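You operate a simulated robot arm through the tools that you are given. There is no shell and no other tool. Be economical: measure what you need, move in short steps, check, and stop when the job is done.

You are at the controls of a simulated robot arm. One attempt, no reset.

JOB
Clamp sample 26 on the small former, middle clamp first.
Fine: lock all three clamps.

It is judged by the outcome, as a careful person would: the job done as asked, and still so three seconds after it is handed in. It fails if anything else is knocked over, pushed out of place, dropped, spilled or broken.

ROBOT AND FRAMES
A 6-joint arm with a two-finger parallel gripper, fixed in place. Base frame: the origin is at the foot of the arm, x ahead of it, y to its left, z up; the work surface is at about z = 0.921. Readings come in m, rad, newtons and seconds.
With the tool pointing down near the work surface it reaches from about 0.24 to 0.66 m from the base axis. Its first joint turns from -1.152 to 1.152 rad. Payload 2.9 kg.
The TCP is the grasp point between the finger pads, 0.03 m short of the fingertips. In the tool frame z runs along the fingers and y along their closing line. Largest opening 0.11 m; finger width 0.02, thickness 0.01; the body of the gripper, 0.048 by 0.112 m, starts 0.055 m behind the TCP.
Orientation is that of the tool frame in the base frame, as [roll, pitch, yaw] about the fixed x, y, z axes, in that order (R = Rz(yaw) Ry(pitch) Rx(roll)). With the fingers straight down and closing along the base's y, the tool's x points along the base's -x, its y along +y and its z along -z.

CONTROLS
- The arm moves only by the tool jog_arm. Its argument "steps" is a list of rows, each a list of 3 entries, a list of its own where there are three numbers: the opening in per cent of the stroke, from 0 (shut) to 100 (fully open), then the shift along the tool's x, y, z in m, then the turn, a rotation vector about the tool's x, y, z in rad. In form: [[gripper, [tx, ty, tz], [rx, ry, rz]], ...]. A call has 1 to 12 rows; each row shifts and turns the commanded pose from where the row before left it, along the tool's axes as they then stand. Rows are played at 5 a second. More than 0.05 m and 0.15 rad between two rows, or a gripper value outside its range, and nothing of the call is played. A pose out of reach is approached as far as the arm can. The call stops where the force on the tool passes 70 N (or 10 N more than at its start, if that is more) or the arm is blocked; 0.2 s more then pass. The fingers move at their own pace (about 0.108 m/s each) and stop on an object; they squeeze with about 29 N. The grip force told is the motor's: it shows also when the fingers shut on nothing. Time passes only in rows, and 0.2 s behind the last, so rows that do not move let the fingers close. The reply holds the time, the measured pose of the TCP, the force on the tool along the base axes, the opening and the grip force, in the units named above and with some noise, and new pictures: "views" is both (left out), scene, wrist or none.
- Cameras (640 x 400 px; columns grow to the right, rows downward): "scene" is fixed at [0.091, 0.4539, 1.3955]; the picture's right is [-0.51, -0.86, 0.00], its down [-0.48, 0.28, -0.83] and it looks along [0.72, -0.42, -0.55] (base axes); focal length 274 px, centre (320, 200). "wrist" rides on the gripper at [-0.036, 0, -0.057] in the tool frame; the picture's right is [0.00, -1.00, 0.00], its down [0.97, 0.00, -0.24] and it looks along [0.24, 0.00, 0.97] (tool axes); focal length 218 px, centre (320, 200). There is no depth. A picture from a camera that has moved, and an enlarged one, comes with that camera's place and axes in the base frame and with its lens. The place of the scene camera against the robot may be out by one fixed shift of up to 0.012 m in any direction.
- close_up(camera, box): a new picture of the part [left, top, right, bottom] of that camera's present view, enlarged. It takes no simulated time.
- job_done(): hands the job in; it is judged then, once.

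Work in short steps. Places have to be worked out from the pictures, the camera data and where the tool is seen: move nearer, look again, correct. Check each grasp and each placing, and mend what went wrong. You have 120 turns and 150 pictures in all, those below and enlarged ones among them. Open the gripper and draw the arm clear of the work before you hand the job in, unless the task says otherwise; then end with one line.

The tools are called after "Emit:" as name(argument=value, ...) on one line, values as JSON. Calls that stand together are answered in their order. jog_arm: Moves the arm, as the interface text tells. Its arguments: {"type":"object","properties":{"steps":{"type":"array","items":{"type":"array"}},"views":{"type":"string","enum":["both","scene","wrist","none"]}},"required":["steps"]} The other tools are called the same way: close_up (camera, box) takes an enlarged picture of a part of a camera's view; job_done () hands the job in.

At the start:

```text
clock: 0.0
tcp_pos: [0.303, 0.2544, 1.2372]
tcp_rot: [-3.141, 0.0, -3.139]
contact_force: [-0.8, -0.4, -0.2]
width: 0.1101
finger_force: 0.1
```

scene: 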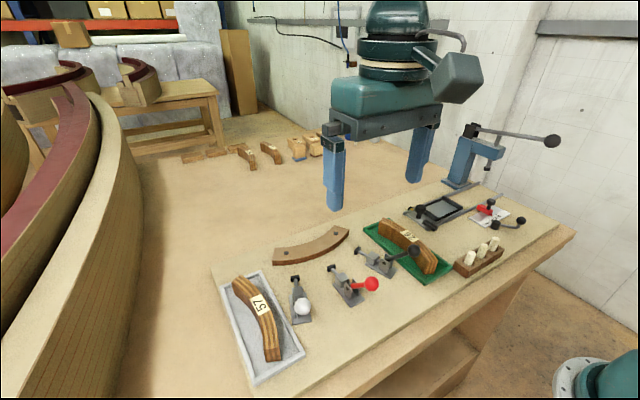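
wrist: 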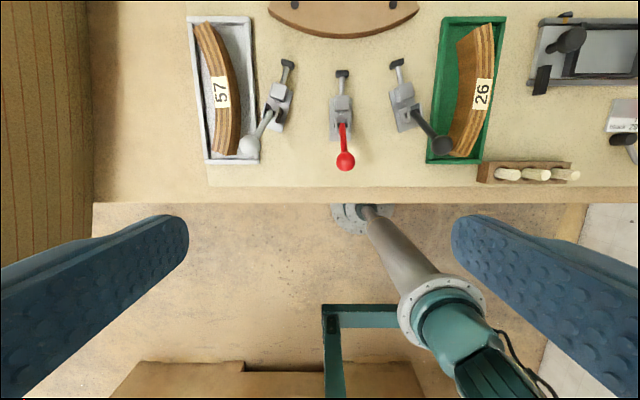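

I'll first look closely at the bench: the former, the three toggle clamps, and tray with sample 26.

Emit:
close_up(camera="scene", box=[210, 200, 450, 350])

Emit:
close_up(camera="wrist", box=[180, 0, 500, 200])

Emit:
close_up(camera="scene", box=[350, 110, 580, 290])

```text
2.67 times, centred on (330, 275) of scene
camera zoom: at [0.091, 0.4539, 1.3955], right [-0.51, -0.86, 0.0], down [-0.48, 0.28, -0.83], along [0.72, -0.42, -0.55], focal length 731 px, centre (293, 0)
```

zoom: 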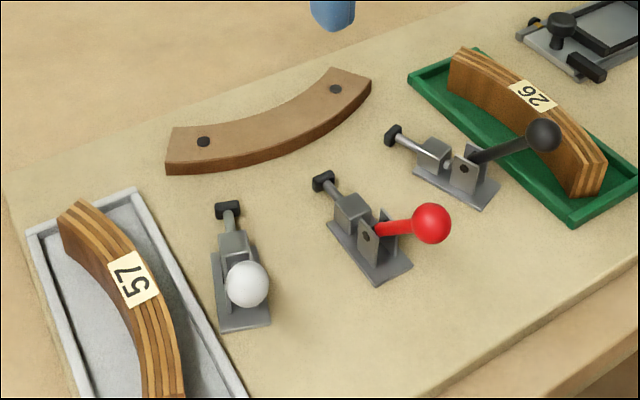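

```text
2.00 times, centred on (340, 100) of wrist
camera zoom: at [0.3396, 0.2529, 1.2952], right [0.0, -1.0, 0.0], down [-0.97, 0.0, 0.24], along [-0.24, 0.0, -0.97], focal length 436 px, centre (280, 400)
```

zoom: 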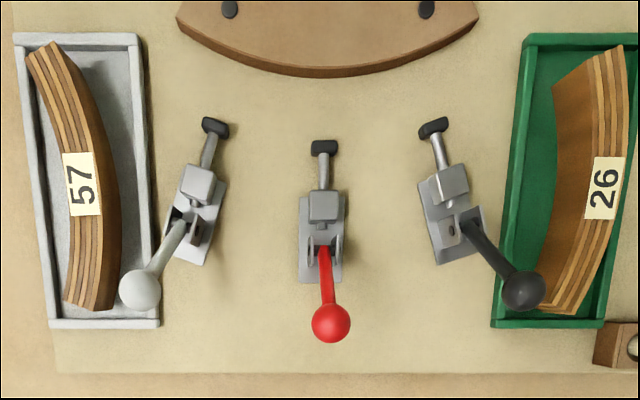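

```text
2.22 times, centred on (465, 200) of scene
camera zoom: at [0.091, 0.4539, 1.3955], right [-0.51, -0.86, 0.0], down [-0.48, 0.28, -0.83], along [0.72, -0.42, -0.55], focal length 609 px, centre (-2, 200)
```

zoom: 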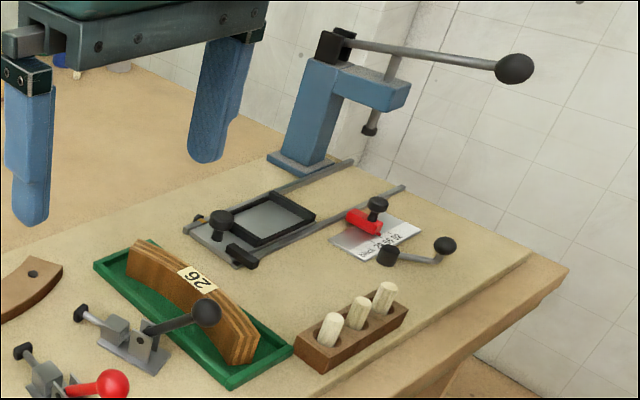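

The red clamp lies along x at y≈0.22, former's convex face near x≈0.49, sample 26 in the green tray near y≈0.03. I move closer for a better look.

Emit:
jog_arm(steps=[[100, [-0.025, -0.016, 0.027], [0, 0, 0]], [100, [-0.025, -0.016, 0.027], [0, 0, 0]], [100, [-0.025, -0.016, 0.027], [0, 0, 0]], [100, [-0.025, -0.016, 0.027], [0, 0, 0]], [100, [0, 0, 0], [0, 0, 0]]])

```text
clock: 1.2
tcp_pos: [0.4035, 0.1882, 1.1279]
tcp_rot: [3.14, 0.0, 3.141]
contact_force: [0.0, -0.2, 0.2]
width: 0.1101
finger_force: 0.1
camera wrist: at [0.4395, 0.1887, 1.1872], right [0.0, -1.0, 0.0], down [-0.97, 0.0, 0.24], along [-0.24, 0.0, -0.97], focal length 218 px, centre (320, 200)
```

scene: 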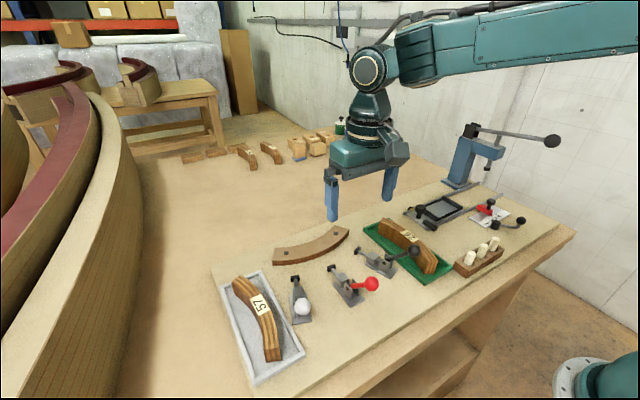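
wrist: 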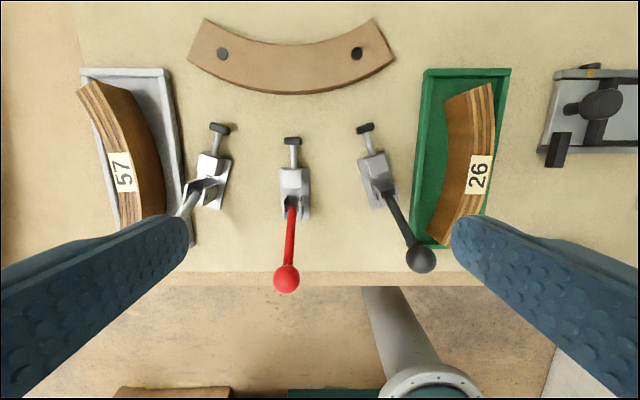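

The whole layout is now in the wrist view; I enlarge both halves for measurements.

Emit:
close_up(camera="wrist", box=[180, 10, 420, 160])

Emit:
close_up(camera="wrist", box=[340, 60, 580, 210])

Emit:
close_up(camera="wrist", box=[180, 110, 460, 290])

```text
2.67 times, centred on (300, 85) of wrist
camera zoom: at [0.4395, 0.1887, 1.1872], right [0.0, -1.0, 0.0], down [-0.97, 0.0, 0.24], along [-0.24, 0.0, -0.97], focal length 582 px, centre (373, 507)
```

zoom: 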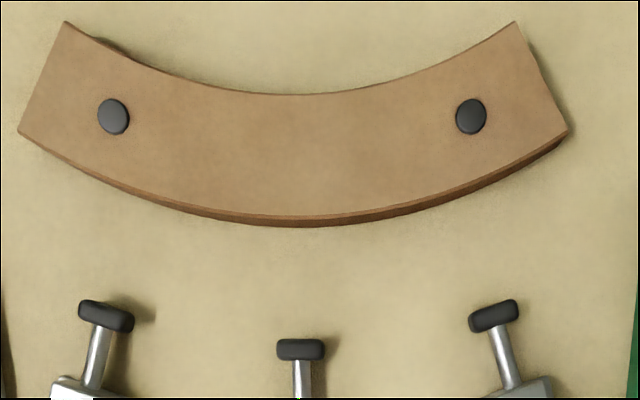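

```text
2.67 times, centred on (460, 135) of wrist
camera zoom: at [0.4395, 0.1887, 1.1872], right [0.0, -1.0, 0.0], down [-0.97, 0.0, 0.24], along [-0.24, 0.0, -0.97], focal length 582 px, centre (-53, 373)
```

zoom: 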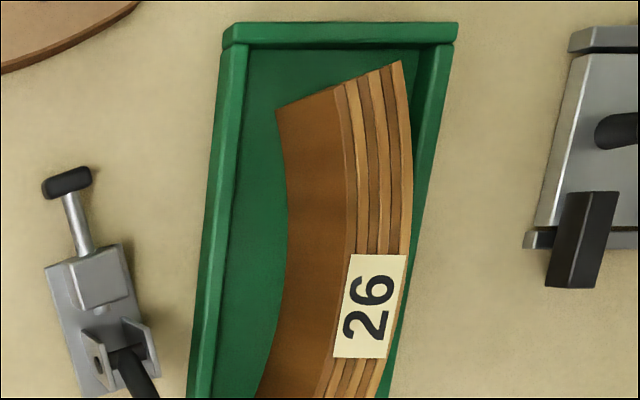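

```text
2.22 times, centred on (320, 200) of wrist
camera zoom: at [0.4395, 0.1887, 1.1872], right [0.0, -1.0, 0.0], down [-0.97, 0.0, 0.24], along [-0.24, 0.0, -0.97], focal length 485 px, centre (320, 200)
```

zoom: 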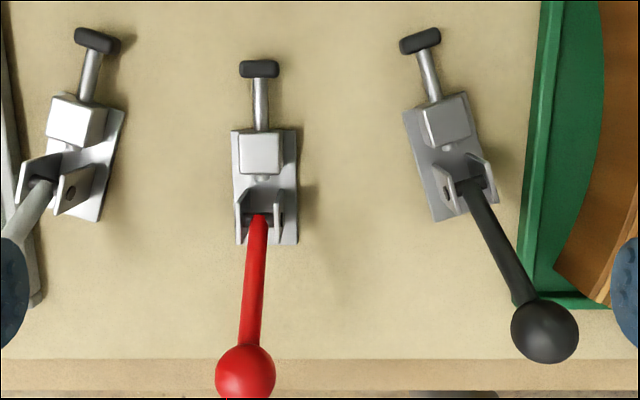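

Former: front face x≈0.495 at y≈0.219, R≈0.20, height only ≈0.017; the piece is ≈0.042 tall and ≈0.021 thick, so I can grip it above the former's top. I move over sample 26 to measure its pose.

Emit:
jog_arm(steps=[[100, [0, -0.04, 0], [0, 0, 0]], [100, [0, -0.04, 0], [0, 0, 0]], [100, [0, -0.04, 0], [0, 0, 0]], [100, [0, -0.035, 0], [0, 0, 0]], [100, [0, 0, 0], [0, 0, 0]]], views="none")

Emit:
close_up(camera="wrist", box=[200, 50, 440, 270])

Emit:
close_up(camera="scene", box=[320, 200, 470, 300])

```text
clock: 2.4
tcp_pos: [0.4025, 0.0347, 1.129]
tcp_rot: [3.141, -0.001, 3.141]
contact_force: [0.8, -1.2, 0.0]
width: 0.11
finger_force: 0.0
```

```text
1.82 times, centred on (320, 160) of wrist
camera zoom: at [0.4389, 0.0339, 1.1868], right [0.0, -1.0, 0.0], down [-0.97, 0.0, 0.24], along [-0.24, 0.0, -0.97], focal length 397 px, centre (320, 273)
```

zoom: 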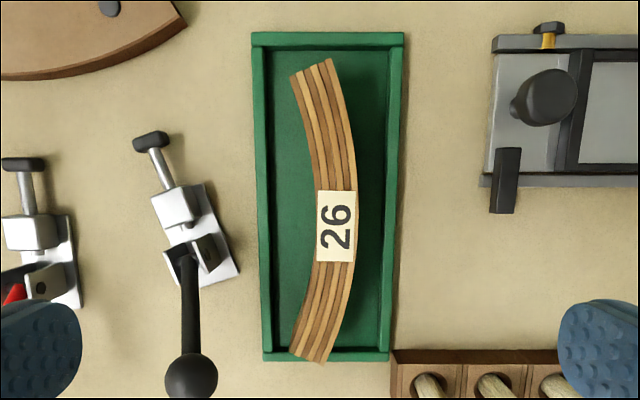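

```text
4.00 times, centred on (395, 250) of scene
camera zoom: at [0.091, 0.4539, 1.3955], right [-0.51, -0.86, 0.0], down [-0.48, 0.28, -0.83], along [0.72, -0.42, -0.55], focal length 1096 px, centre (20, 0)
```

zoom: 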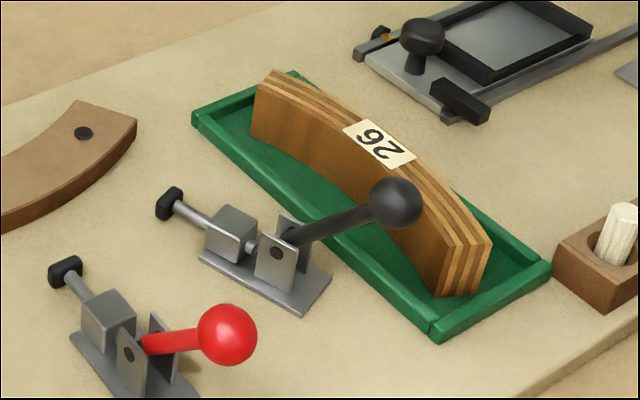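

Sample 26's middle is at about (0.412, 0.0255), chord tilted ≈0.022 rad, concave side toward +y. I align, half-open, and descend to TCP z≈0.977 so the tips grip only the top 2 cm.

Emit:
jog_arm(steps=[[60, [-0.0095, -0.0092, 0], [0, 0, 0.022]], [60, [0, 0, 0.04], [0, 0, 0]], [60, [0, 0, 0.04], [0, 0, 0]], [60, [0, 0, 0.03], [0, 0, 0]], [60, [0, 0, 0.02], [0, 0, 0]], [60, [0, 0, 0], [0, 0, 0]]])

```text
clock: 3.8
tcp_pos: [0.4133, 0.0251, 0.9982]
tcp_rot: [-3.141, 0.0, 3.12]
contact_force: [0.1, 0.5, -0.4]
width: 0.066
finger_force: 0.1
camera wrist: at [0.4495, 0.024, 1.0559], right [-0.02, -1.0, 0.0], down [-0.97, 0.02, 0.24], along [-0.24, 0.01, -0.97], focal length 218 px, centre (320, 200)
```

scene: 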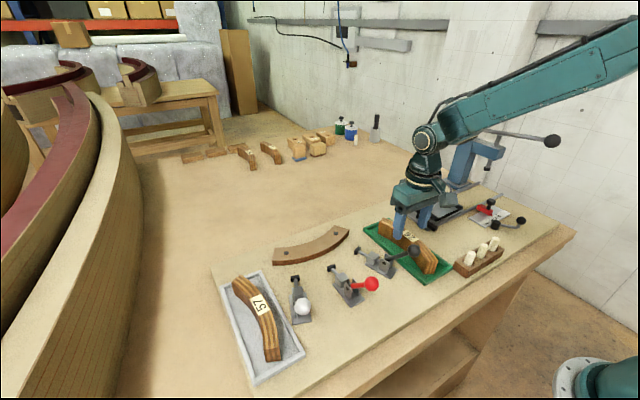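
wrist: 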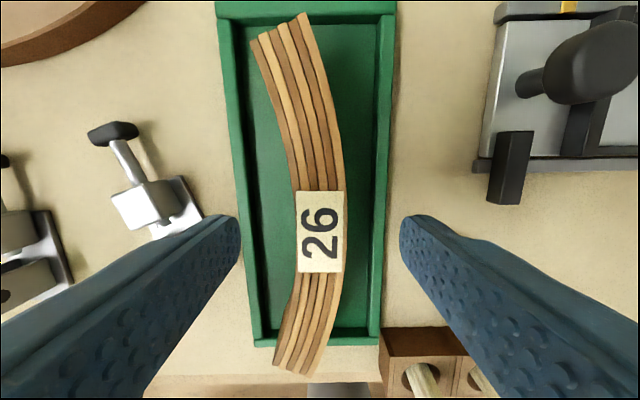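

Piece is centred between the fingers. Descend the last 2 cm and close.

Emit:
jog_arm(steps=[[60, [0, 0, 0.021], [0, 0, 0]], [60, [0, 0, 0], [0, 0, 0]], [15, [0, 0, 0], [0, 0, 0]], [5, [0, 0, 0], [0, 0, 0]], [5, [0, 0, 0], [0, 0, 0]]], views="none")

Emit:
close_up(camera="scene", box=[350, 190, 470, 290])

```text
clock: 5.0
tcp_pos: [0.4143, 0.0261, 0.9787]
tcp_rot: [-3.141, 0.001, 3.119]
contact_force: [0.1, -0.9, 0.3]
width: 0.0239
finger_force: 28.6
```

```text
4.00 times, centred on (410, 240) of scene
camera zoom: at [0.091, 0.4539, 1.3955], right [-0.51, -0.86, 0.0], down [-0.48, 0.28, -0.83], along [0.72, -0.42, -0.55], focal length 1096 px, centre (-40, 40)
```

zoom: 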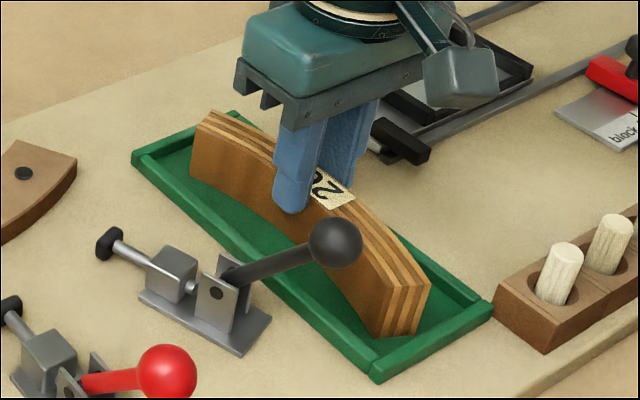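

Gripped (width 0.024, 28.6 N). I lift straight up.

Emit:
jog_arm(steps=[[5, [0, 0, -0.01], [0, 0, 0]], [5, [0, 0, -0.03], [0, 0, 0]], [5, [0, 0, -0.04], [0, 0, 0]], [5, [0, 0, -0.03], [0, 0, 0]], [5, [0, 0, 0], [0, 0, 0]]])

```text
clock: 6.2
tcp_pos: [0.4133, 0.0264, 1.0886]
tcp_rot: [3.141, -0.001, 3.118]
contact_force: [0.5, 0.5, -1.3]
width: 0.0054
finger_force: 0.0
camera wrist: at [0.4493, 0.0248, 1.1462], right [-0.02, -1.0, 0.0], down [-0.97, 0.02, 0.24], along [-0.24, 0.01, -0.97], focal length 218 px, centre (320, 200)
```

scene: 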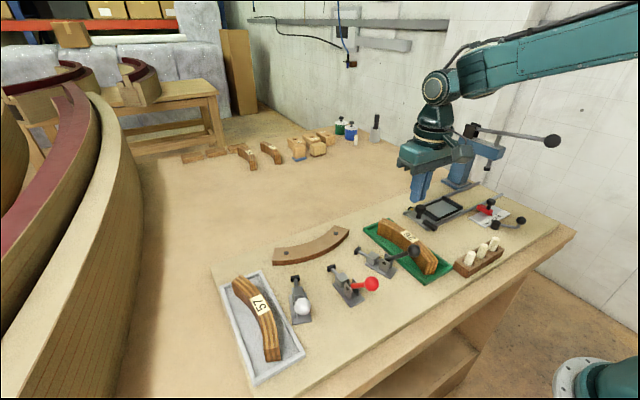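
wrist: 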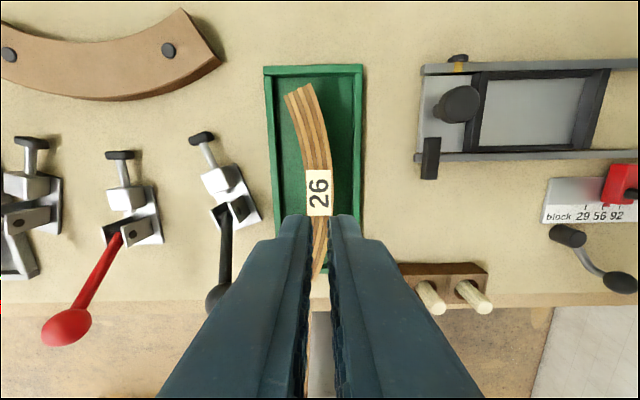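

The grip slipped: piece 26 is still in its tray. The tip-only grip is too weak, so I'll grip deeper and off-centre (so the fingers won't meet the red plunger later). First re-open and check the piece's pose.

Emit:
jog_arm(steps=[[35, [0, 0, 0], [0, 0, 0]], [35, [-0.0245, 0, 0.02], [0, 0, -0.12]], [35, [0, 0, 0.03], [0, 0, 0]], [35, [0, 0, 0], [0, 0, 0]]], views="wrist")

Emit:
close_up(camera="wrist", box=[220, 40, 420, 260])

```text
clock: 7.2
tcp_pos: [0.4388, 0.0255, 1.0373]
tcp_rot: [3.141, 0.001, -3.044]
contact_force: [0.6, 0.6, 0.1]
width: 0.0386
finger_force: 0.2
camera wrist: at [0.4737, 0.0283, 1.0956], right [0.1, -1.0, 0.0], down [-0.97, -0.1, 0.24], along [-0.24, -0.02, -0.97], focal length 218 px, centre (320, 200)
```

wrist: 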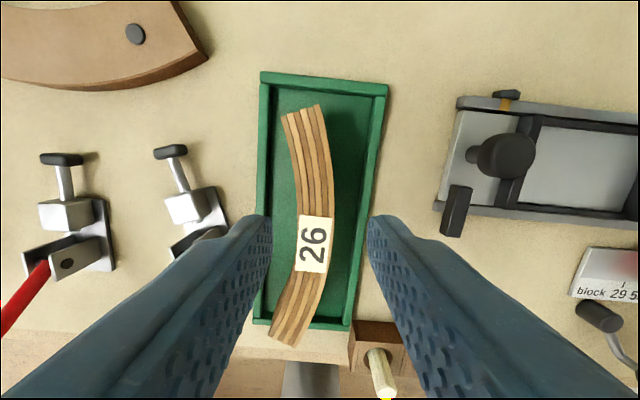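

```text
1.82 times, centred on (320, 150) of wrist
camera zoom: at [0.4737, 0.0283, 1.0956], right [0.1, -1.0, 0.0], down [-0.97, -0.1, 0.24], along [-0.24, -0.02, -0.97], focal length 397 px, centre (320, 291)
```

zoom: 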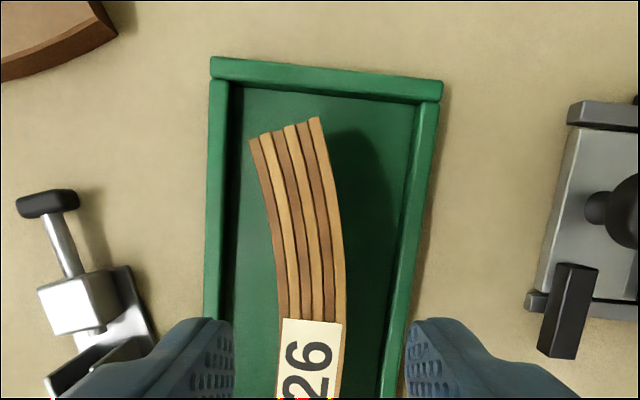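

The piece shifted about 3 mm toward +y. I correct by +0.0035 along tool y and descend to z≈0.962, then grip fully.

Emit:
jog_arm(steps=[[35, [0, 0.0035, 0.02], [0, 0, -0.015]], [35, [0, 0, 0.03], [0, 0, 0]], [35, [0, 0, 0.0253], [0, 0, 0]], [35, [0, 0, 0], [0, 0, 0]], [0, [0, 0, 0], [0, 0, 0]], [0, [0, 0, 0], [0, 0, 0]], [0, [0, 0, 0], [0, 0, 0]]], views="wrist")

```text
clock: 8.8
tcp_pos: [0.4373, 0.0281, 0.964]
tcp_rot: [3.141, -0.001, -3.027]
contact_force: [0.1, -0.4, 0.0]
width: 0.0243
finger_force: 29.2
camera wrist: at [0.4732, 0.0324, 1.0209], right [0.11, -0.99, 0.0], down [-0.96, -0.11, 0.24], along [-0.24, -0.03, -0.97], focal length 218 px, centre (320, 200)
```

wrist: 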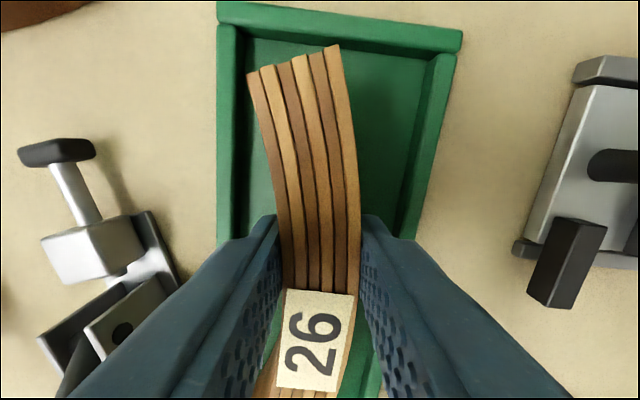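

Gripped at 29 N, deeper. A slow small lift to test.

Emit:
jog_arm(steps=[[0, [0, 0, -0.004], [0, 0, 0]], [0, [0, 0, -0.006], [0, 0, 0]], [0, [0, 0, -0.01], [0, 0, 0]], [0, [0, 0, 0], [0, 0, 0]]])

```text
clock: 9.8
tcp_pos: [0.4375, 0.0283, 0.9824]
tcp_rot: [-3.141, 0.0, -3.029]
contact_force: [-0.1, 0.4, -0.7]
width: 0.0241
finger_force: 28.4
camera wrist: at [0.4731, 0.0322, 1.0415], right [0.11, -0.99, 0.0], down [-0.96, -0.11, 0.24], along [-0.24, -0.03, -0.97], focal length 218 px, centre (320, 200)
```

scene: 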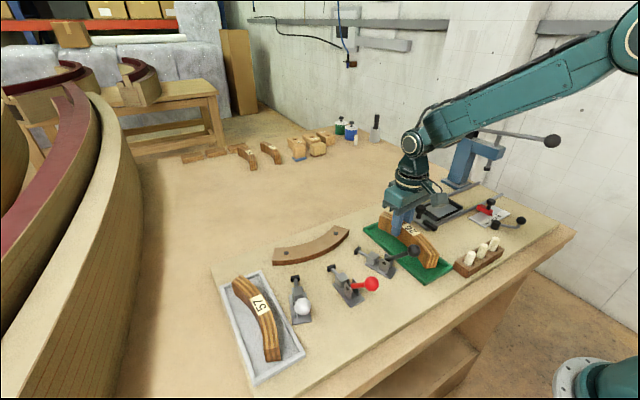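
wrist: 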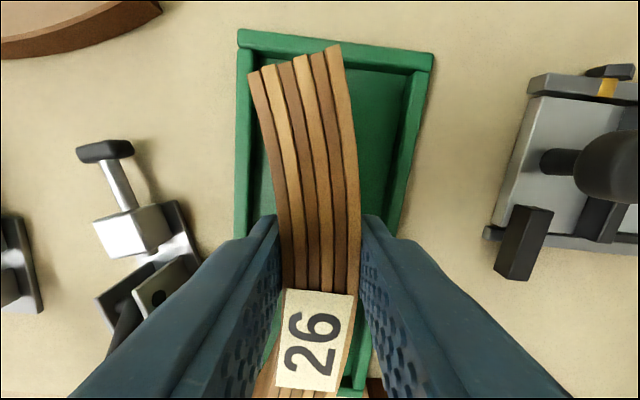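

It is held this time. I lift to z≈1.085 and carry it over to above the former, without turning yet.

Emit:
jog_arm(steps=[[0, [0, 0, -0.015], [0, 0, 0]], [0, [0, 0, -0.025], [0, 0, 0]], [0, [0, 0, -0.025], [0, 0, 0]], [0, [0, 0, -0.025], [0, 0, 0]], [0, [0, 0, -0.013], [0, 0, 0]], [0, [-0.005, 0.015, 0], [0, 0, 0]], [0, [-0.01, 0.03, 0], [0, 0, 0]], [0, [-0.01, 0.03, 0], [0, 0, 0]], [0, [-0.01, 0.03, 0], [0, 0, 0]], [0, [-0.01, 0.03, 0], [0, 0, 0]], [0, [-0.0087, 0.0282, 0], [0, 0, 0]], [0, [0, 0, 0], [0, 0, 0]]])

```text
clock: 12.4
tcp_pos: [0.474, 0.1985, 1.0858]
tcp_rot: [3.141, 0.0, -3.028]
contact_force: [0.4, -1.2, -1.2]
width: 0.0243
finger_force: 29.4
camera wrist: at [0.5088, 0.2011, 1.1439], right [0.11, -0.99, 0.0], down [-0.96, -0.11, 0.24], along [-0.24, -0.03, -0.97], focal length 218 px, centre (320, 200)
```

scene: 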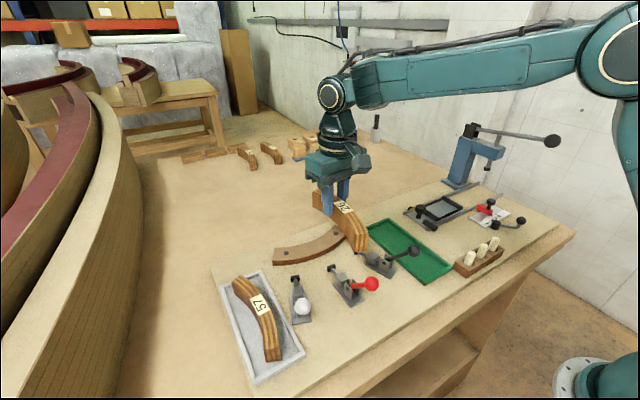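
wrist: 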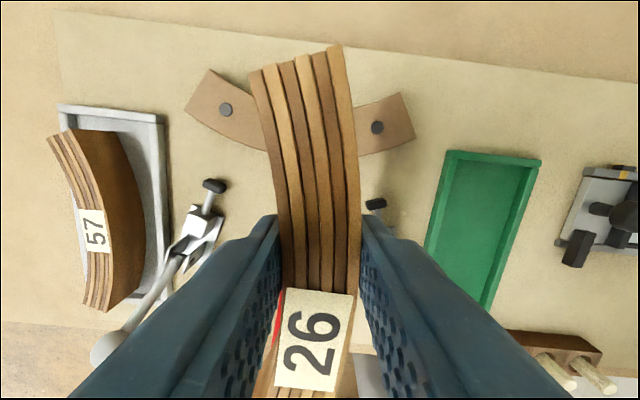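

Held firmly, over the former. Now I turn the tool by 1.585 rad about its z so the concave side faces +x.

Emit:
jog_arm(steps=[[0, [0, 0, 0], [0, 0, 0.1]], [0, [0, 0, 0], [0, 0, 0.145]], [0, [0, 0, 0], [0, 0, 0.145]], [0, [0, 0, 0], [0, 0, 0.145]], [0, [0, 0, 0], [0, 0, 0.145]], [0, [0, 0, 0], [0, 0, 0.145]], [0, [0, 0, 0], [0, 0, 0.145]], [0, [0, 0, 0], [0, 0, 0.145]], [0, [0, 0, 0], [0, 0, 0.145]], [0, [0, 0, 0], [0, 0, 0.145]], [0, [0, 0, 0], [0, 0, 0.145]], [0, [0, 0, 0], [0, 0, 0.035]]])

```text
clock: 15.0
tcp_pos: [0.472, 0.1952, 1.0859]
tcp_rot: [-3.141, -0.001, 1.666]
contact_force: [0.0, -0.1, -0.9]
width: 0.0242
finger_force: 29.2
camera wrist: at [0.4754, 0.1597, 1.1436], right [-1.0, -0.1, 0.0], down [-0.09, 0.97, 0.24], along [-0.02, 0.24, -0.97], focal length 218 px, centre (320, 200)
```

scene: 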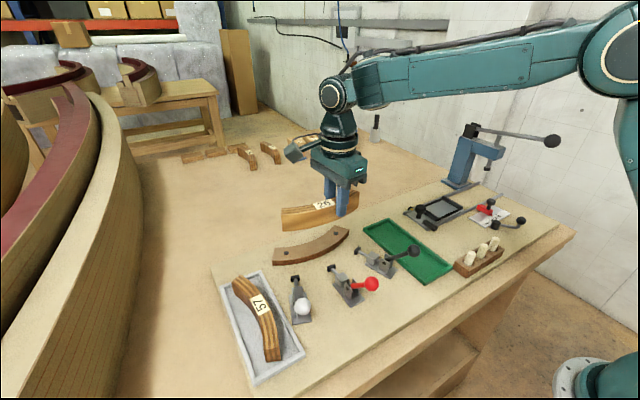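
wrist: 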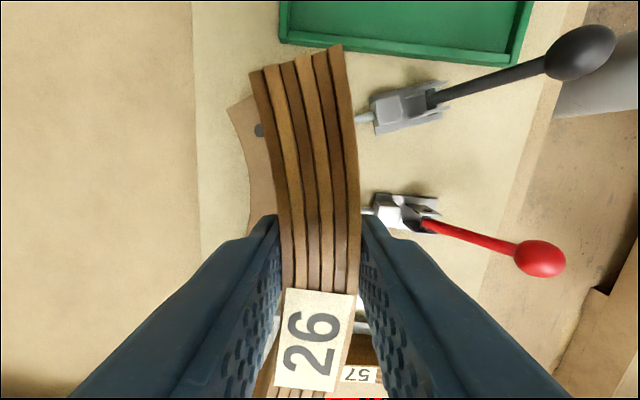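

Orientation is right. I descend partway to z≈0.985 (piece bottom still above former and plungers) and look.

Emit:
jog_arm(steps=[[0, [0, 0, 0.025], [0, 0, 0]], [0, [0, 0, 0.03], [0, 0, 0]], [0, [0, 0, 0.03], [0, 0, 0]], [0, [0, 0, 0.013], [0, 0, 0]], [0, [0, 0, 0], [0, 0, 0]]], views="wrist")

Emit:
close_up(camera="scene", box=[250, 180, 410, 310])

```text
clock: 16.2
tcp_pos: [0.4739, 0.1966, 0.9876]
tcp_rot: [-3.14, 0.0, 1.669]
contact_force: [-0.4, 0.9, -1.8]
width: 0.024
finger_force: 28.7
camera wrist: at [0.4762, 0.1599, 1.0458], right [-1.0, -0.1, 0.0], down [-0.1, 0.97, 0.24], along [-0.02, 0.24, -0.97], focal length 218 px, centre (320, 200)
```

wrist: 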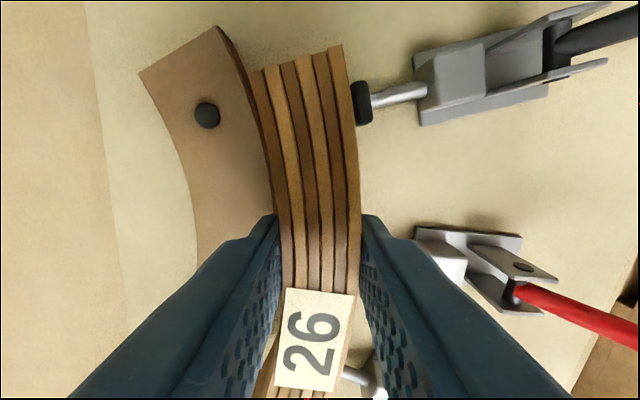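

```text
3.08 times, centred on (330, 245) of scene
camera zoom: at [0.091, 0.4539, 1.3955], right [-0.51, -0.86, 0.0], down [-0.48, 0.28, -0.83], along [0.72, -0.42, -0.55], focal length 844 px, centre (289, 62)
```

zoom: 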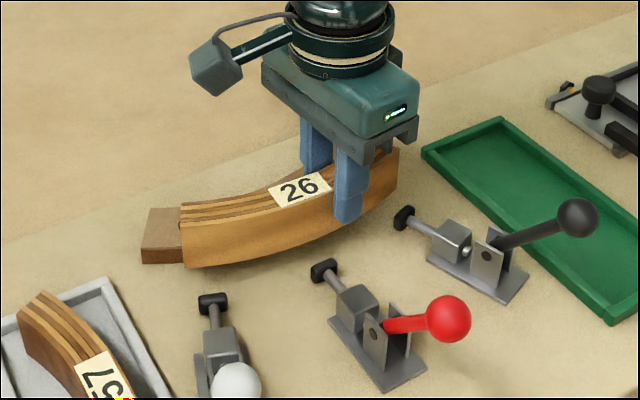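

Tips and former match earlier estimates (plunger-front radius ≈0.243). To give the inner finger room I shift 3.5 mm away from the former, then lower to near the table.

Emit:
jog_arm(steps=[[0, [-0.0007, -0.0036, 0], [0, 0, 0]], [0, [0, 0, 0.01], [0, 0, 0]], [0, [0, 0, 0.01], [0, 0, 0]], [0, [0, 0, 0.004], [0, 0, 0]], [0, [0, 0, 0], [0, 0, 0]]], views="wrist")

Emit:
close_up(camera="scene", box=[250, 180, 410, 310])

```text
clock: 17.4
tcp_pos: [0.4689, 0.1948, 0.9649]
tcp_rot: [-3.141, -0.001, 1.669]
contact_force: [0.1, 0.2, -1.6]
width: 0.0241
finger_force: 29.2
camera wrist: at [0.4722, 0.1591, 1.0218], right [-1.0, -0.1, 0.0], down [-0.1, 0.97, 0.24], along [-0.02, 0.24, -0.97], focal length 218 px, centre (320, 200)
```

wrist: 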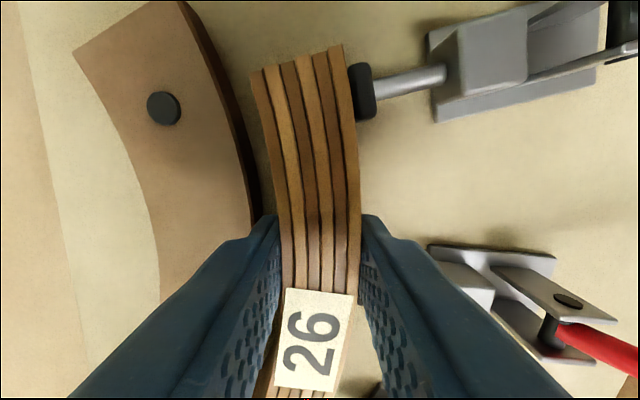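

```text
3.08 times, centred on (330, 245) of scene
camera zoom: at [0.091, 0.4539, 1.3955], right [-0.51, -0.86, 0.0], down [-0.48, 0.28, -0.83], along [0.72, -0.42, -0.55], focal length 844 px, centre (289, 62)
```

zoom: 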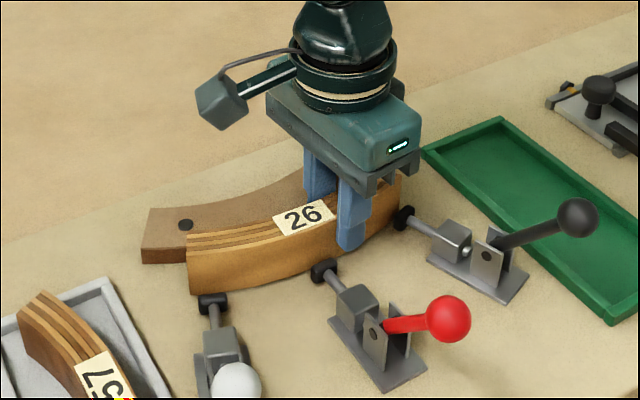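

Piece is just above the table and clears both former and plungers. I nudge 1.5 mm toward the former and lower gently.

Emit:
jog_arm(steps=[[0, [0, 0.0015, 0.001], [0, 0, 0]], [0, [0, 0, 0.0015], [0, 0, 0]], [0, [0, 0, 0.0015], [0, 0, 0]]], views="none")

```text
clock: 18.2
tcp_pos: [0.4705, 0.1964, 0.9604]
tcp_rot: [3.141, 0.0, 1.668]
contact_force: [0.7, -0.5, -0.4]
width: 0.0239
finger_force: 29.2
```

Emit:
jog_arm(steps=[[0, [0, 0, 0.0015], [0, 0, 0]], [0, [0, 0, 0], [0, 0, 0]]], views="none")

Emit:
close_up(camera="scene", box=[250, 190, 390, 300])

```text
clock: 18.8
tcp_pos: [0.4701, 0.1944, 0.9607]
tcp_rot: [3.139, -0.001, 1.67]
contact_force: [-1.2, -2.8, 14.2]
width: 0.0241
finger_force: 28.8
```

```text
3.64 times, centred on (320, 245) of scene
camera zoom: at [0.0907, 0.4537, 1.3956], right [-0.51, -0.86, 0.0], down [-0.48, 0.28, -0.83], along [0.72, -0.42, -0.55], focal length 997 px, centre (320, 36)
```

zoom: 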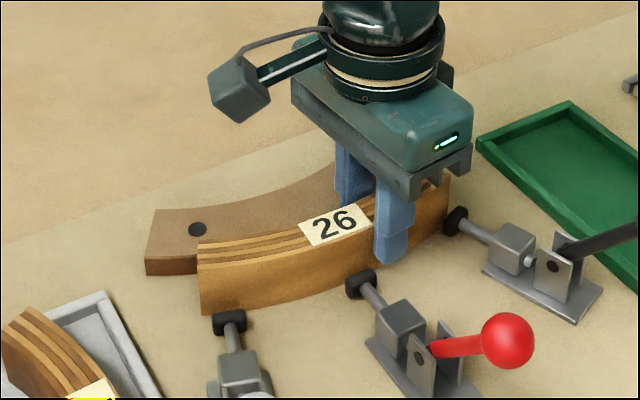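

Touchdown (14 N upward). I open slightly (≈2 mm per side) and rise straight up.

Emit:
jog_arm(steps=[[27, [0, 0, 0], [0, 0, 0]], [27, [0, 0, 0], [0, 0, 0]], [27, [0, 0, -0.01], [0, 0, 0]], [27, [0, 0, -0.02], [0, 0, 0]], [27, [0, 0, -0.03], [0, 0, 0]], [27, [0, 0, -0.04], [0, 0, 0]], [27, [0, 0, -0.04], [0, 0, 0]], [27, [0, 0, 0], [0, 0, 0]]])

Emit:
close_up(camera="scene", box=[250, 190, 390, 300])

```text
clock: 20.6
tcp_pos: [0.469, 0.1928, 1.0995]
tcp_rot: [-3.14, 0.0, 1.668]
contact_force: [-0.8, -0.7, -0.1]
width: 0.0297
finger_force: 0.1
camera wrist: at [0.473, 0.158, 1.1567], right [-1.0, -0.1, 0.0], down [-0.1, 0.97, 0.24], along [-0.02, 0.24, -0.97], focal length 218 px, centre (320, 200)
```

scene: 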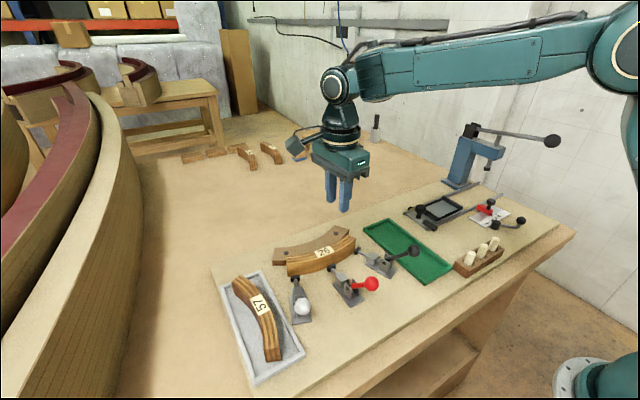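
wrist: 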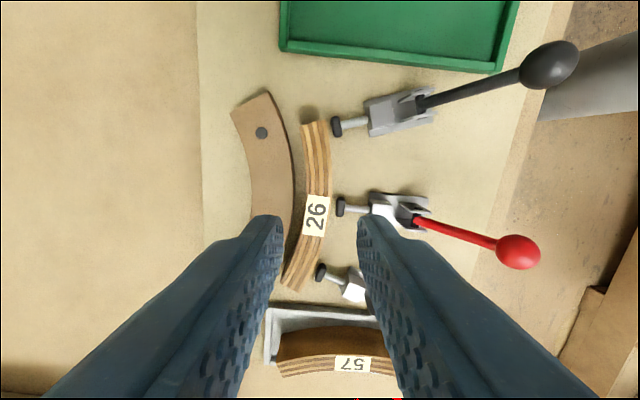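

```text
3.64 times, centred on (320, 245) of scene
camera zoom: at [0.091, 0.4539, 1.3955], right [-0.51, -0.86, 0.0], down [-0.48, 0.28, -0.83], along [0.72, -0.42, -0.55], focal length 997 px, centre (320, 36)
```

zoom: 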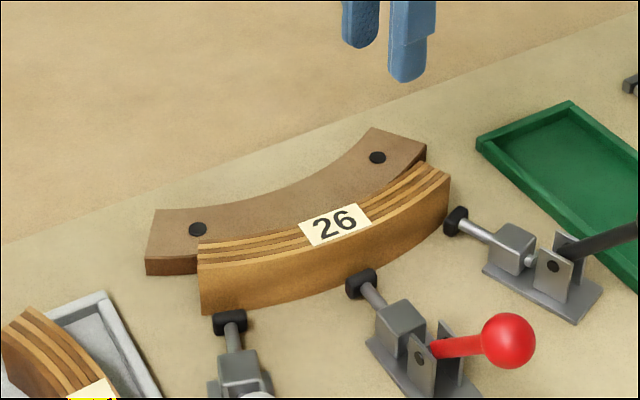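

Sample 26 stands by the former with ~1 cm gap. I'll turn the tool back, straddle the red plunger with the fingers ≈6 cm apart, and push the piece evenly onto the former.

Emit:
jog_arm(steps=[[55, [0, 0, 0], [0, 0, -0.148]], [55, [0, 0, 0], [0, 0, -0.148]], [55, [0, 0, 0], [0, 0, -0.148]], [55, [0, 0, 0], [0, 0, -0.148]], [55, [0, 0, 0], [0, 0, -0.148]], [55, [0, 0, 0], [0, 0, -0.148]], [55, [0, 0, 0], [0, 0, -0.148]], [55, [0, 0, 0], [0, 0, -0.148]], [55, [0, 0, 0], [0, 0, -0.148]], [55, [0, 0, 0], [0, 0, -0.141]], [55, [0.025, 0.026, 0], [0, 0, 0]], [55, [0, 0, 0], [0, 0, 0]]], views="wrist")

Emit:
close_up(camera="wrist", box=[200, 60, 440, 260])

```text
clock: 23.2
tcp_pos: [0.4457, 0.2206, 1.0997]
tcp_rot: [3.141, 0.0, -3.139]
contact_force: [-0.3, 0.4, -0.2]
width: 0.0604
finger_force: 0.1
camera wrist: at [0.4812, 0.2209, 1.1566], right [0.0, -1.0, 0.0], down [-0.97, 0.0, 0.24], along [-0.24, 0.0, -0.97], focal length 218 px, centre (320, 200)
```

wrist: 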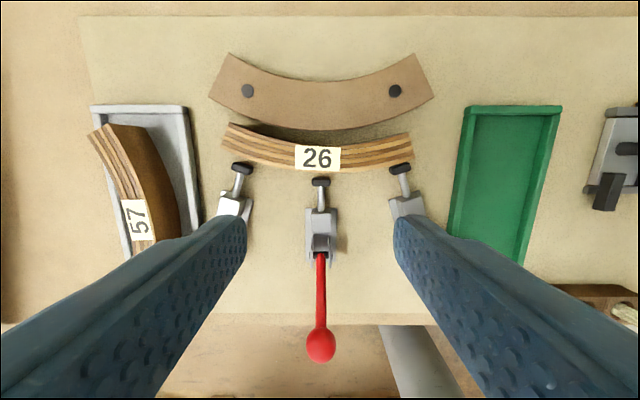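

```text
2.00 times, centred on (320, 160) of wrist
camera zoom: at [0.4812, 0.2209, 1.1566], right [0.0, -1.0, 0.0], down [-0.97, 0.0, 0.24], along [-0.24, 0.0, -0.97], focal length 436 px, centre (320, 280)
```

zoom: 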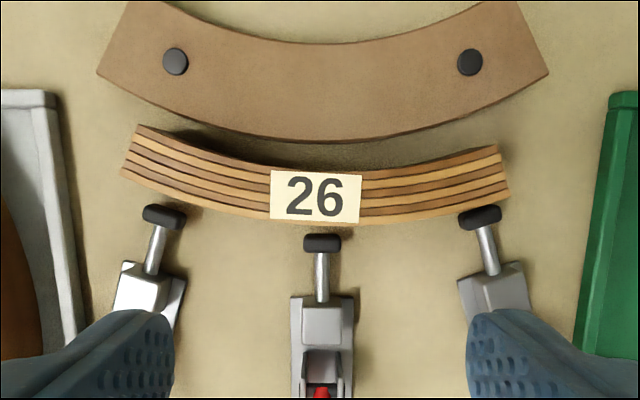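

Piece is centred (y≈0.222), slightly rotated. I back off to x≈0.440, lower behind it, then push forward in small steps.

Emit:
jog_arm(steps=[[55, [0.0055, -0.001, 0.02], [0, 0, 0]], [55, [0, 0, 0.04], [0, 0, 0]], [55, [0, 0, 0.04], [0, 0, 0]], [55, [0, 0, 0.03], [0, 0, 0]], [55, [0, 0, 0.009], [0, 0, 0]], [55, [0, 0, 0], [0, 0, 0]]], views="wrist")

Emit:
close_up(camera="scene", box=[250, 190, 410, 310])

```text
clock: 24.6
tcp_pos: [0.4416, 0.219, 0.9596]
tcp_rot: [-3.141, 0.0, -3.141]
contact_force: [0.9, 0.2, 0.3]
width: 0.0607
finger_force: 0.1
camera wrist: at [0.4764, 0.22, 1.0172], right [0.0, -1.0, 0.0], down [-0.97, 0.0, 0.24], along [-0.24, 0.0, -0.97], focal length 218 px, centre (320, 200)
```

wrist: 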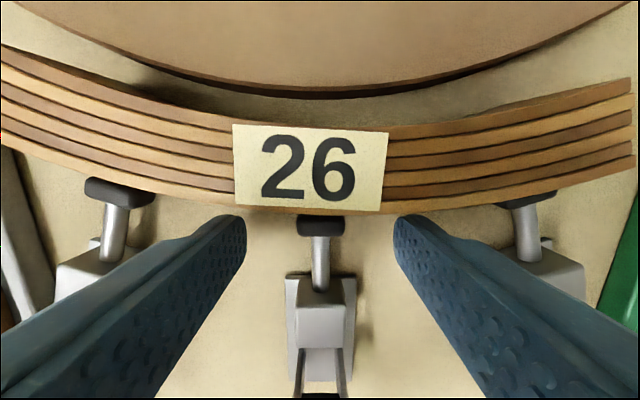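

```text
3.33 times, centred on (330, 250) of scene
camera zoom: at [0.091, 0.4539, 1.3955], right [-0.51, -0.86, 0.0], down [-0.48, 0.28, -0.83], along [0.72, -0.42, -0.55], focal length 914 px, centre (287, 33)
```

zoom: 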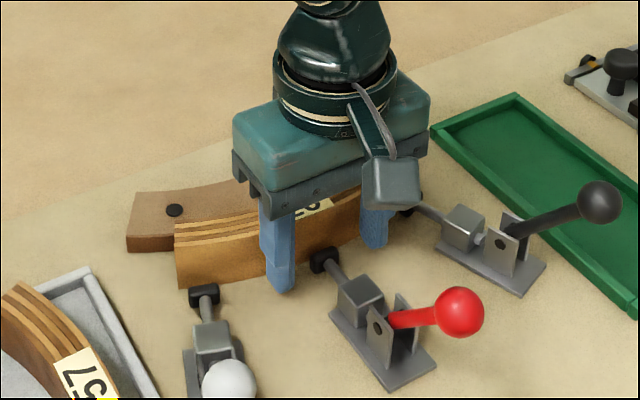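

Fingers straddle the red plunger behind the piece. Push forward 2 cm in small steps.

Emit:
jog_arm(steps=[[55, [-0.004, 0, 0], [0, 0, 0]], [55, [-0.004, 0, 0], [0, 0, 0]], [55, [-0.004, 0, 0], [0, 0, 0]], [55, [-0.004, 0, 0], [0, 0, 0]], [55, [-0.003, 0, 0], [0, 0, 0]], [55, [-0.002, 0, 0], [0, 0, 0]]], views="wrist")

```text
clock: 26.0
tcp_pos: [0.4618, 0.2202, 0.9607]
tcp_rot: [3.141, -0.001, -3.141]
contact_force: [-0.8, 0.4, 0.8]
width: 0.0607
finger_force: 0.2
camera wrist: at [0.497, 0.2199, 1.0174], right [0.0, -1.0, 0.0], down [-0.97, 0.0, 0.24], along [-0.24, 0.0, -0.97], focal length 218 px, centre (320, 200)
```

wrist: 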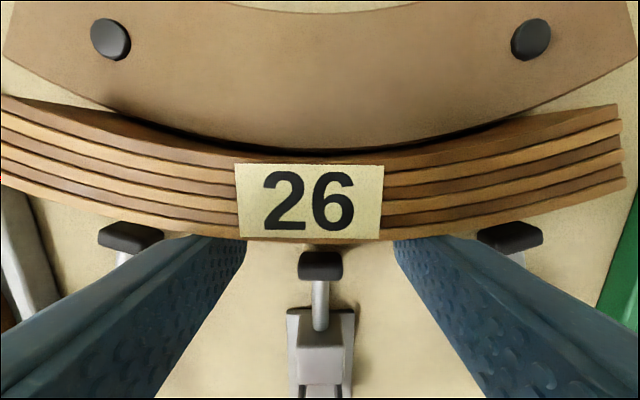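

Moving freely and squaring up. A few more millimetres until it seats.

Emit:
jog_arm(steps=[[55, [-0.002, 0, 0], [0, 0, 0]], [55, [-0.0015, 0, 0], [0, 0, 0]], [55, [-0.001, 0, 0], [0, 0, 0]]], views="wrist")

```text
clock: 26.8
tcp_pos: [0.4625, 0.2202, 0.9597]
tcp_rot: [-3.14, -0.003, -3.138]
contact_force: [-27.8, -0.6, 10.5]
width: 0.0606
finger_force: 0.0
camera wrist: at [0.4991, 0.2201, 1.0172], right [0.0, -1.0, 0.0], down [-0.97, 0.0, 0.25], along [-0.25, 0.0, -0.97], focal length 218 px, centre (320, 200)
```

wrist: 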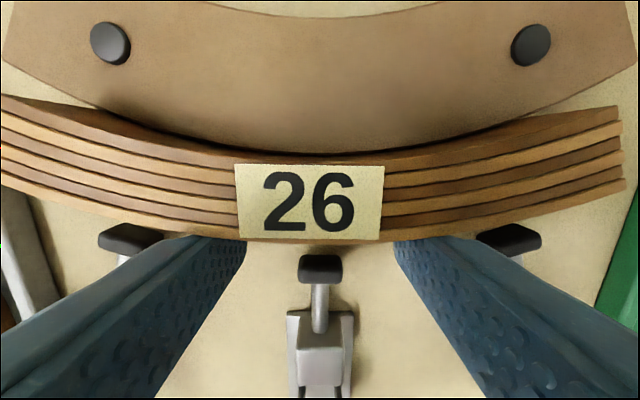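

Reaction of 28 N: the piece is seated on the former. I back off, rise, and look at the result and the red handle.

Emit:
jog_arm(steps=[[55, [0.004, 0, 0], [0, 0, 0]], [55, [0.01, 0, 0], [0, 0, 0]], [55, [0.004, 0, -0.02], [0, 0, 0]], [55, [0, 0, -0.04], [0, 0, 0]], [55, [0.02, 0, -0.04], [0, 0, 0]], [55, [0.03, 0, -0.04], [0, 0, 0]], [55, [0.03, 0, 0], [0, 0, 0]], [55, [0, 0, 0], [0, 0, 0]]])

Emit:
close_up(camera="scene", box=[250, 190, 440, 330])

Emit:
close_up(camera="wrist", box=[190, 30, 450, 230])

```text
clock: 28.6
tcp_pos: [0.3659, 0.2213, 1.0997]
tcp_rot: [-3.141, 0.0, -3.139]
contact_force: [0.0, -0.4, 0.8]
width: 0.0606
finger_force: 0.0
camera wrist: at [0.4023, 0.2197, 1.157], right [0.0, -1.0, 0.0], down [-0.97, 0.0, 0.24], along [-0.24, 0.0, -0.97], focal length 218 px, centre (320, 200)
```

scene: 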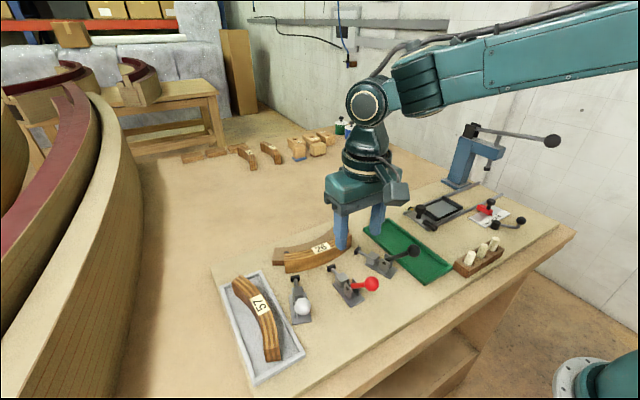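
wrist: 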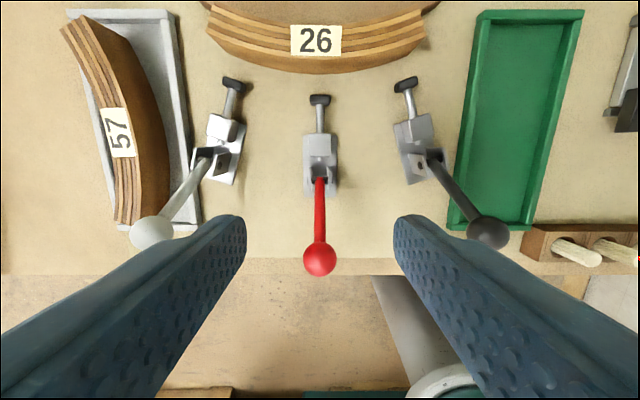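

```text
2.86 times, centred on (345, 260) of scene
camera zoom: at [0.0909, 0.4539, 1.3955], right [-0.51, -0.86, 0.0], down [-0.48, 0.28, -0.83], along [0.72, -0.42, -0.55], focal length 783 px, centre (249, 29)
```

zoom: 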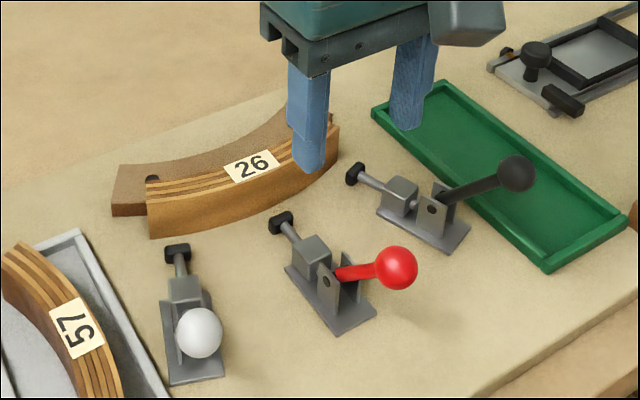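

```text
2.00 times, centred on (320, 130) of wrist
camera zoom: at [0.4023, 0.2197, 1.157], right [0.0, -1.0, 0.0], down [-0.97, 0.0, 0.24], along [-0.24, 0.0, -0.97], focal length 436 px, centre (320, 340)
```

zoom: 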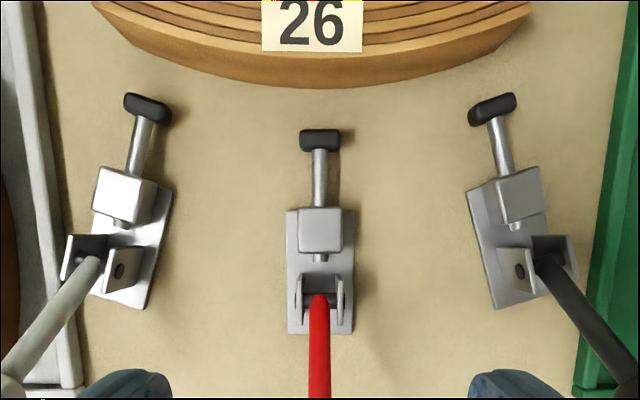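

Sample 26 sits flush on the former. The red handle pivots near (0.372, z 0.949), ball at (0.321, 0.220, 1.010). I close the fingers and go behind the red ball to push it forward (middle clamp first).

Emit:
jog_arm(steps=[[0, [0.03, -0.0015, 0], [0, 0, 0]], [0, [0.03, 0, 0], [0, 0, 0]], [0, [0.021, 0, 0], [0, 0, 0]], [0, [0, 0, 0.03], [0, 0, 0]], [0, [0, 0, 0.039], [0, 0, 0]], [0, [0, 0, 0], [0, 0, 0]]])

```text
clock: 30.0
tcp_pos: [0.2856, 0.2196, 1.0312]
tcp_rot: [-3.141, 0.0, 3.139]
contact_force: [-0.3, 0.4, -0.6]
width: 0.0
finger_force: 29.0
camera wrist: at [0.3219, 0.2182, 1.0882], right [0.0, -1.0, 0.0], down [-0.97, 0.0, 0.24], along [-0.24, 0.0, -0.97], focal length 218 px, centre (320, 200)
```

scene: 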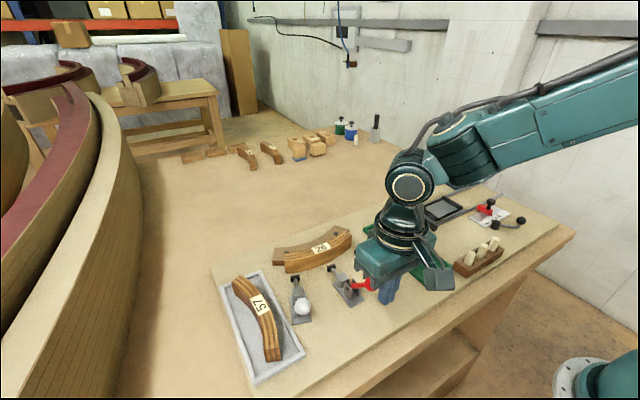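
wrist: 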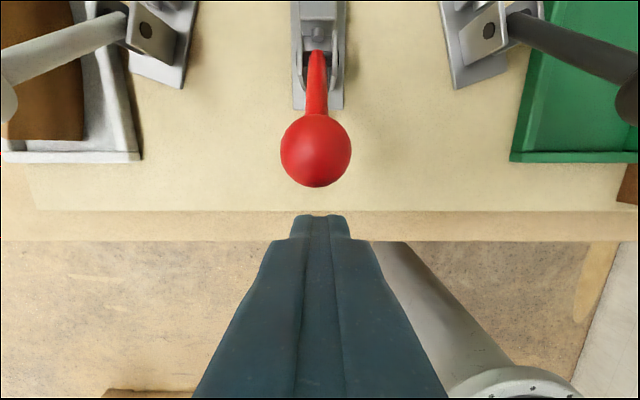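

Fingers are squarely behind the red ball. Push forward about 5 cm and check the plunger.

Emit:
jog_arm(steps=[[0, [-0.008, 0, 0], [0, 0, 0]], [0, [-0.008, 0, 0], [0, 0, 0]], [0, [-0.008, 0, 0], [0, 0, 0]], [0, [-0.008, 0, 0], [0, 0, 0]], [0, [-0.008, 0, 0], [0, 0, 0]], [0, [-0.008, 0, 0], [0, 0, 0]]])

Emit:
close_up(camera="scene", box=[270, 200, 430, 320])

```text
clock: 31.4
tcp_pos: [0.3341, 0.2192, 1.0301]
tcp_rot: [3.142, 0.001, -3.141]
contact_force: [0.2, 0.1, -0.2]
width: 0.0003
finger_force: 29.4
camera wrist: at [0.3704, 0.2185, 1.0884], right [0.0, -1.0, 0.0], down [-0.97, 0.0, 0.24], along [-0.24, 0.0, -0.97], focal length 218 px, centre (320, 200)
```

scene: 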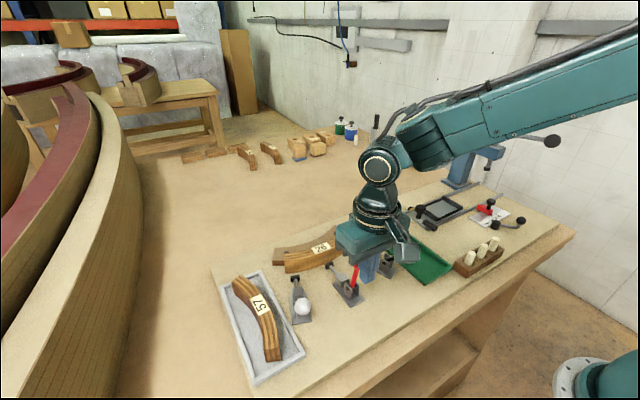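
wrist: 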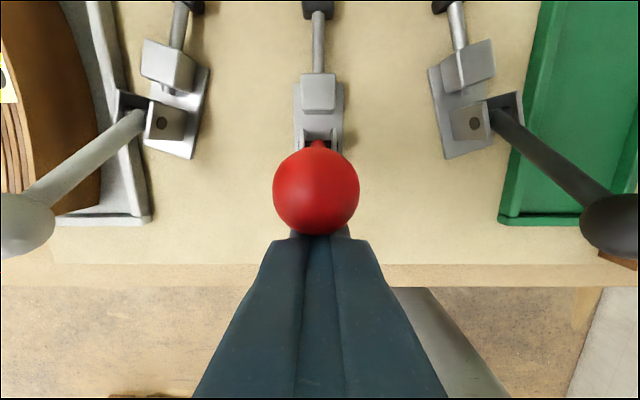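

```text
3.33 times, centred on (350, 260) of scene
camera zoom: at [0.091, 0.4539, 1.3955], right [-0.51, -0.86, 0.0], down [-0.48, 0.28, -0.83], along [0.72, -0.42, -0.55], focal length 914 px, centre (220, 0)
```

zoom: 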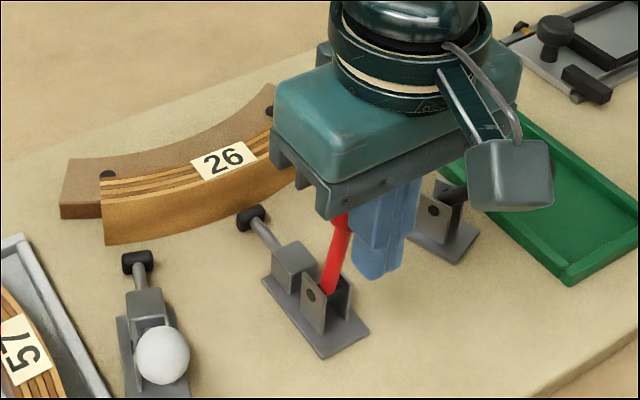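

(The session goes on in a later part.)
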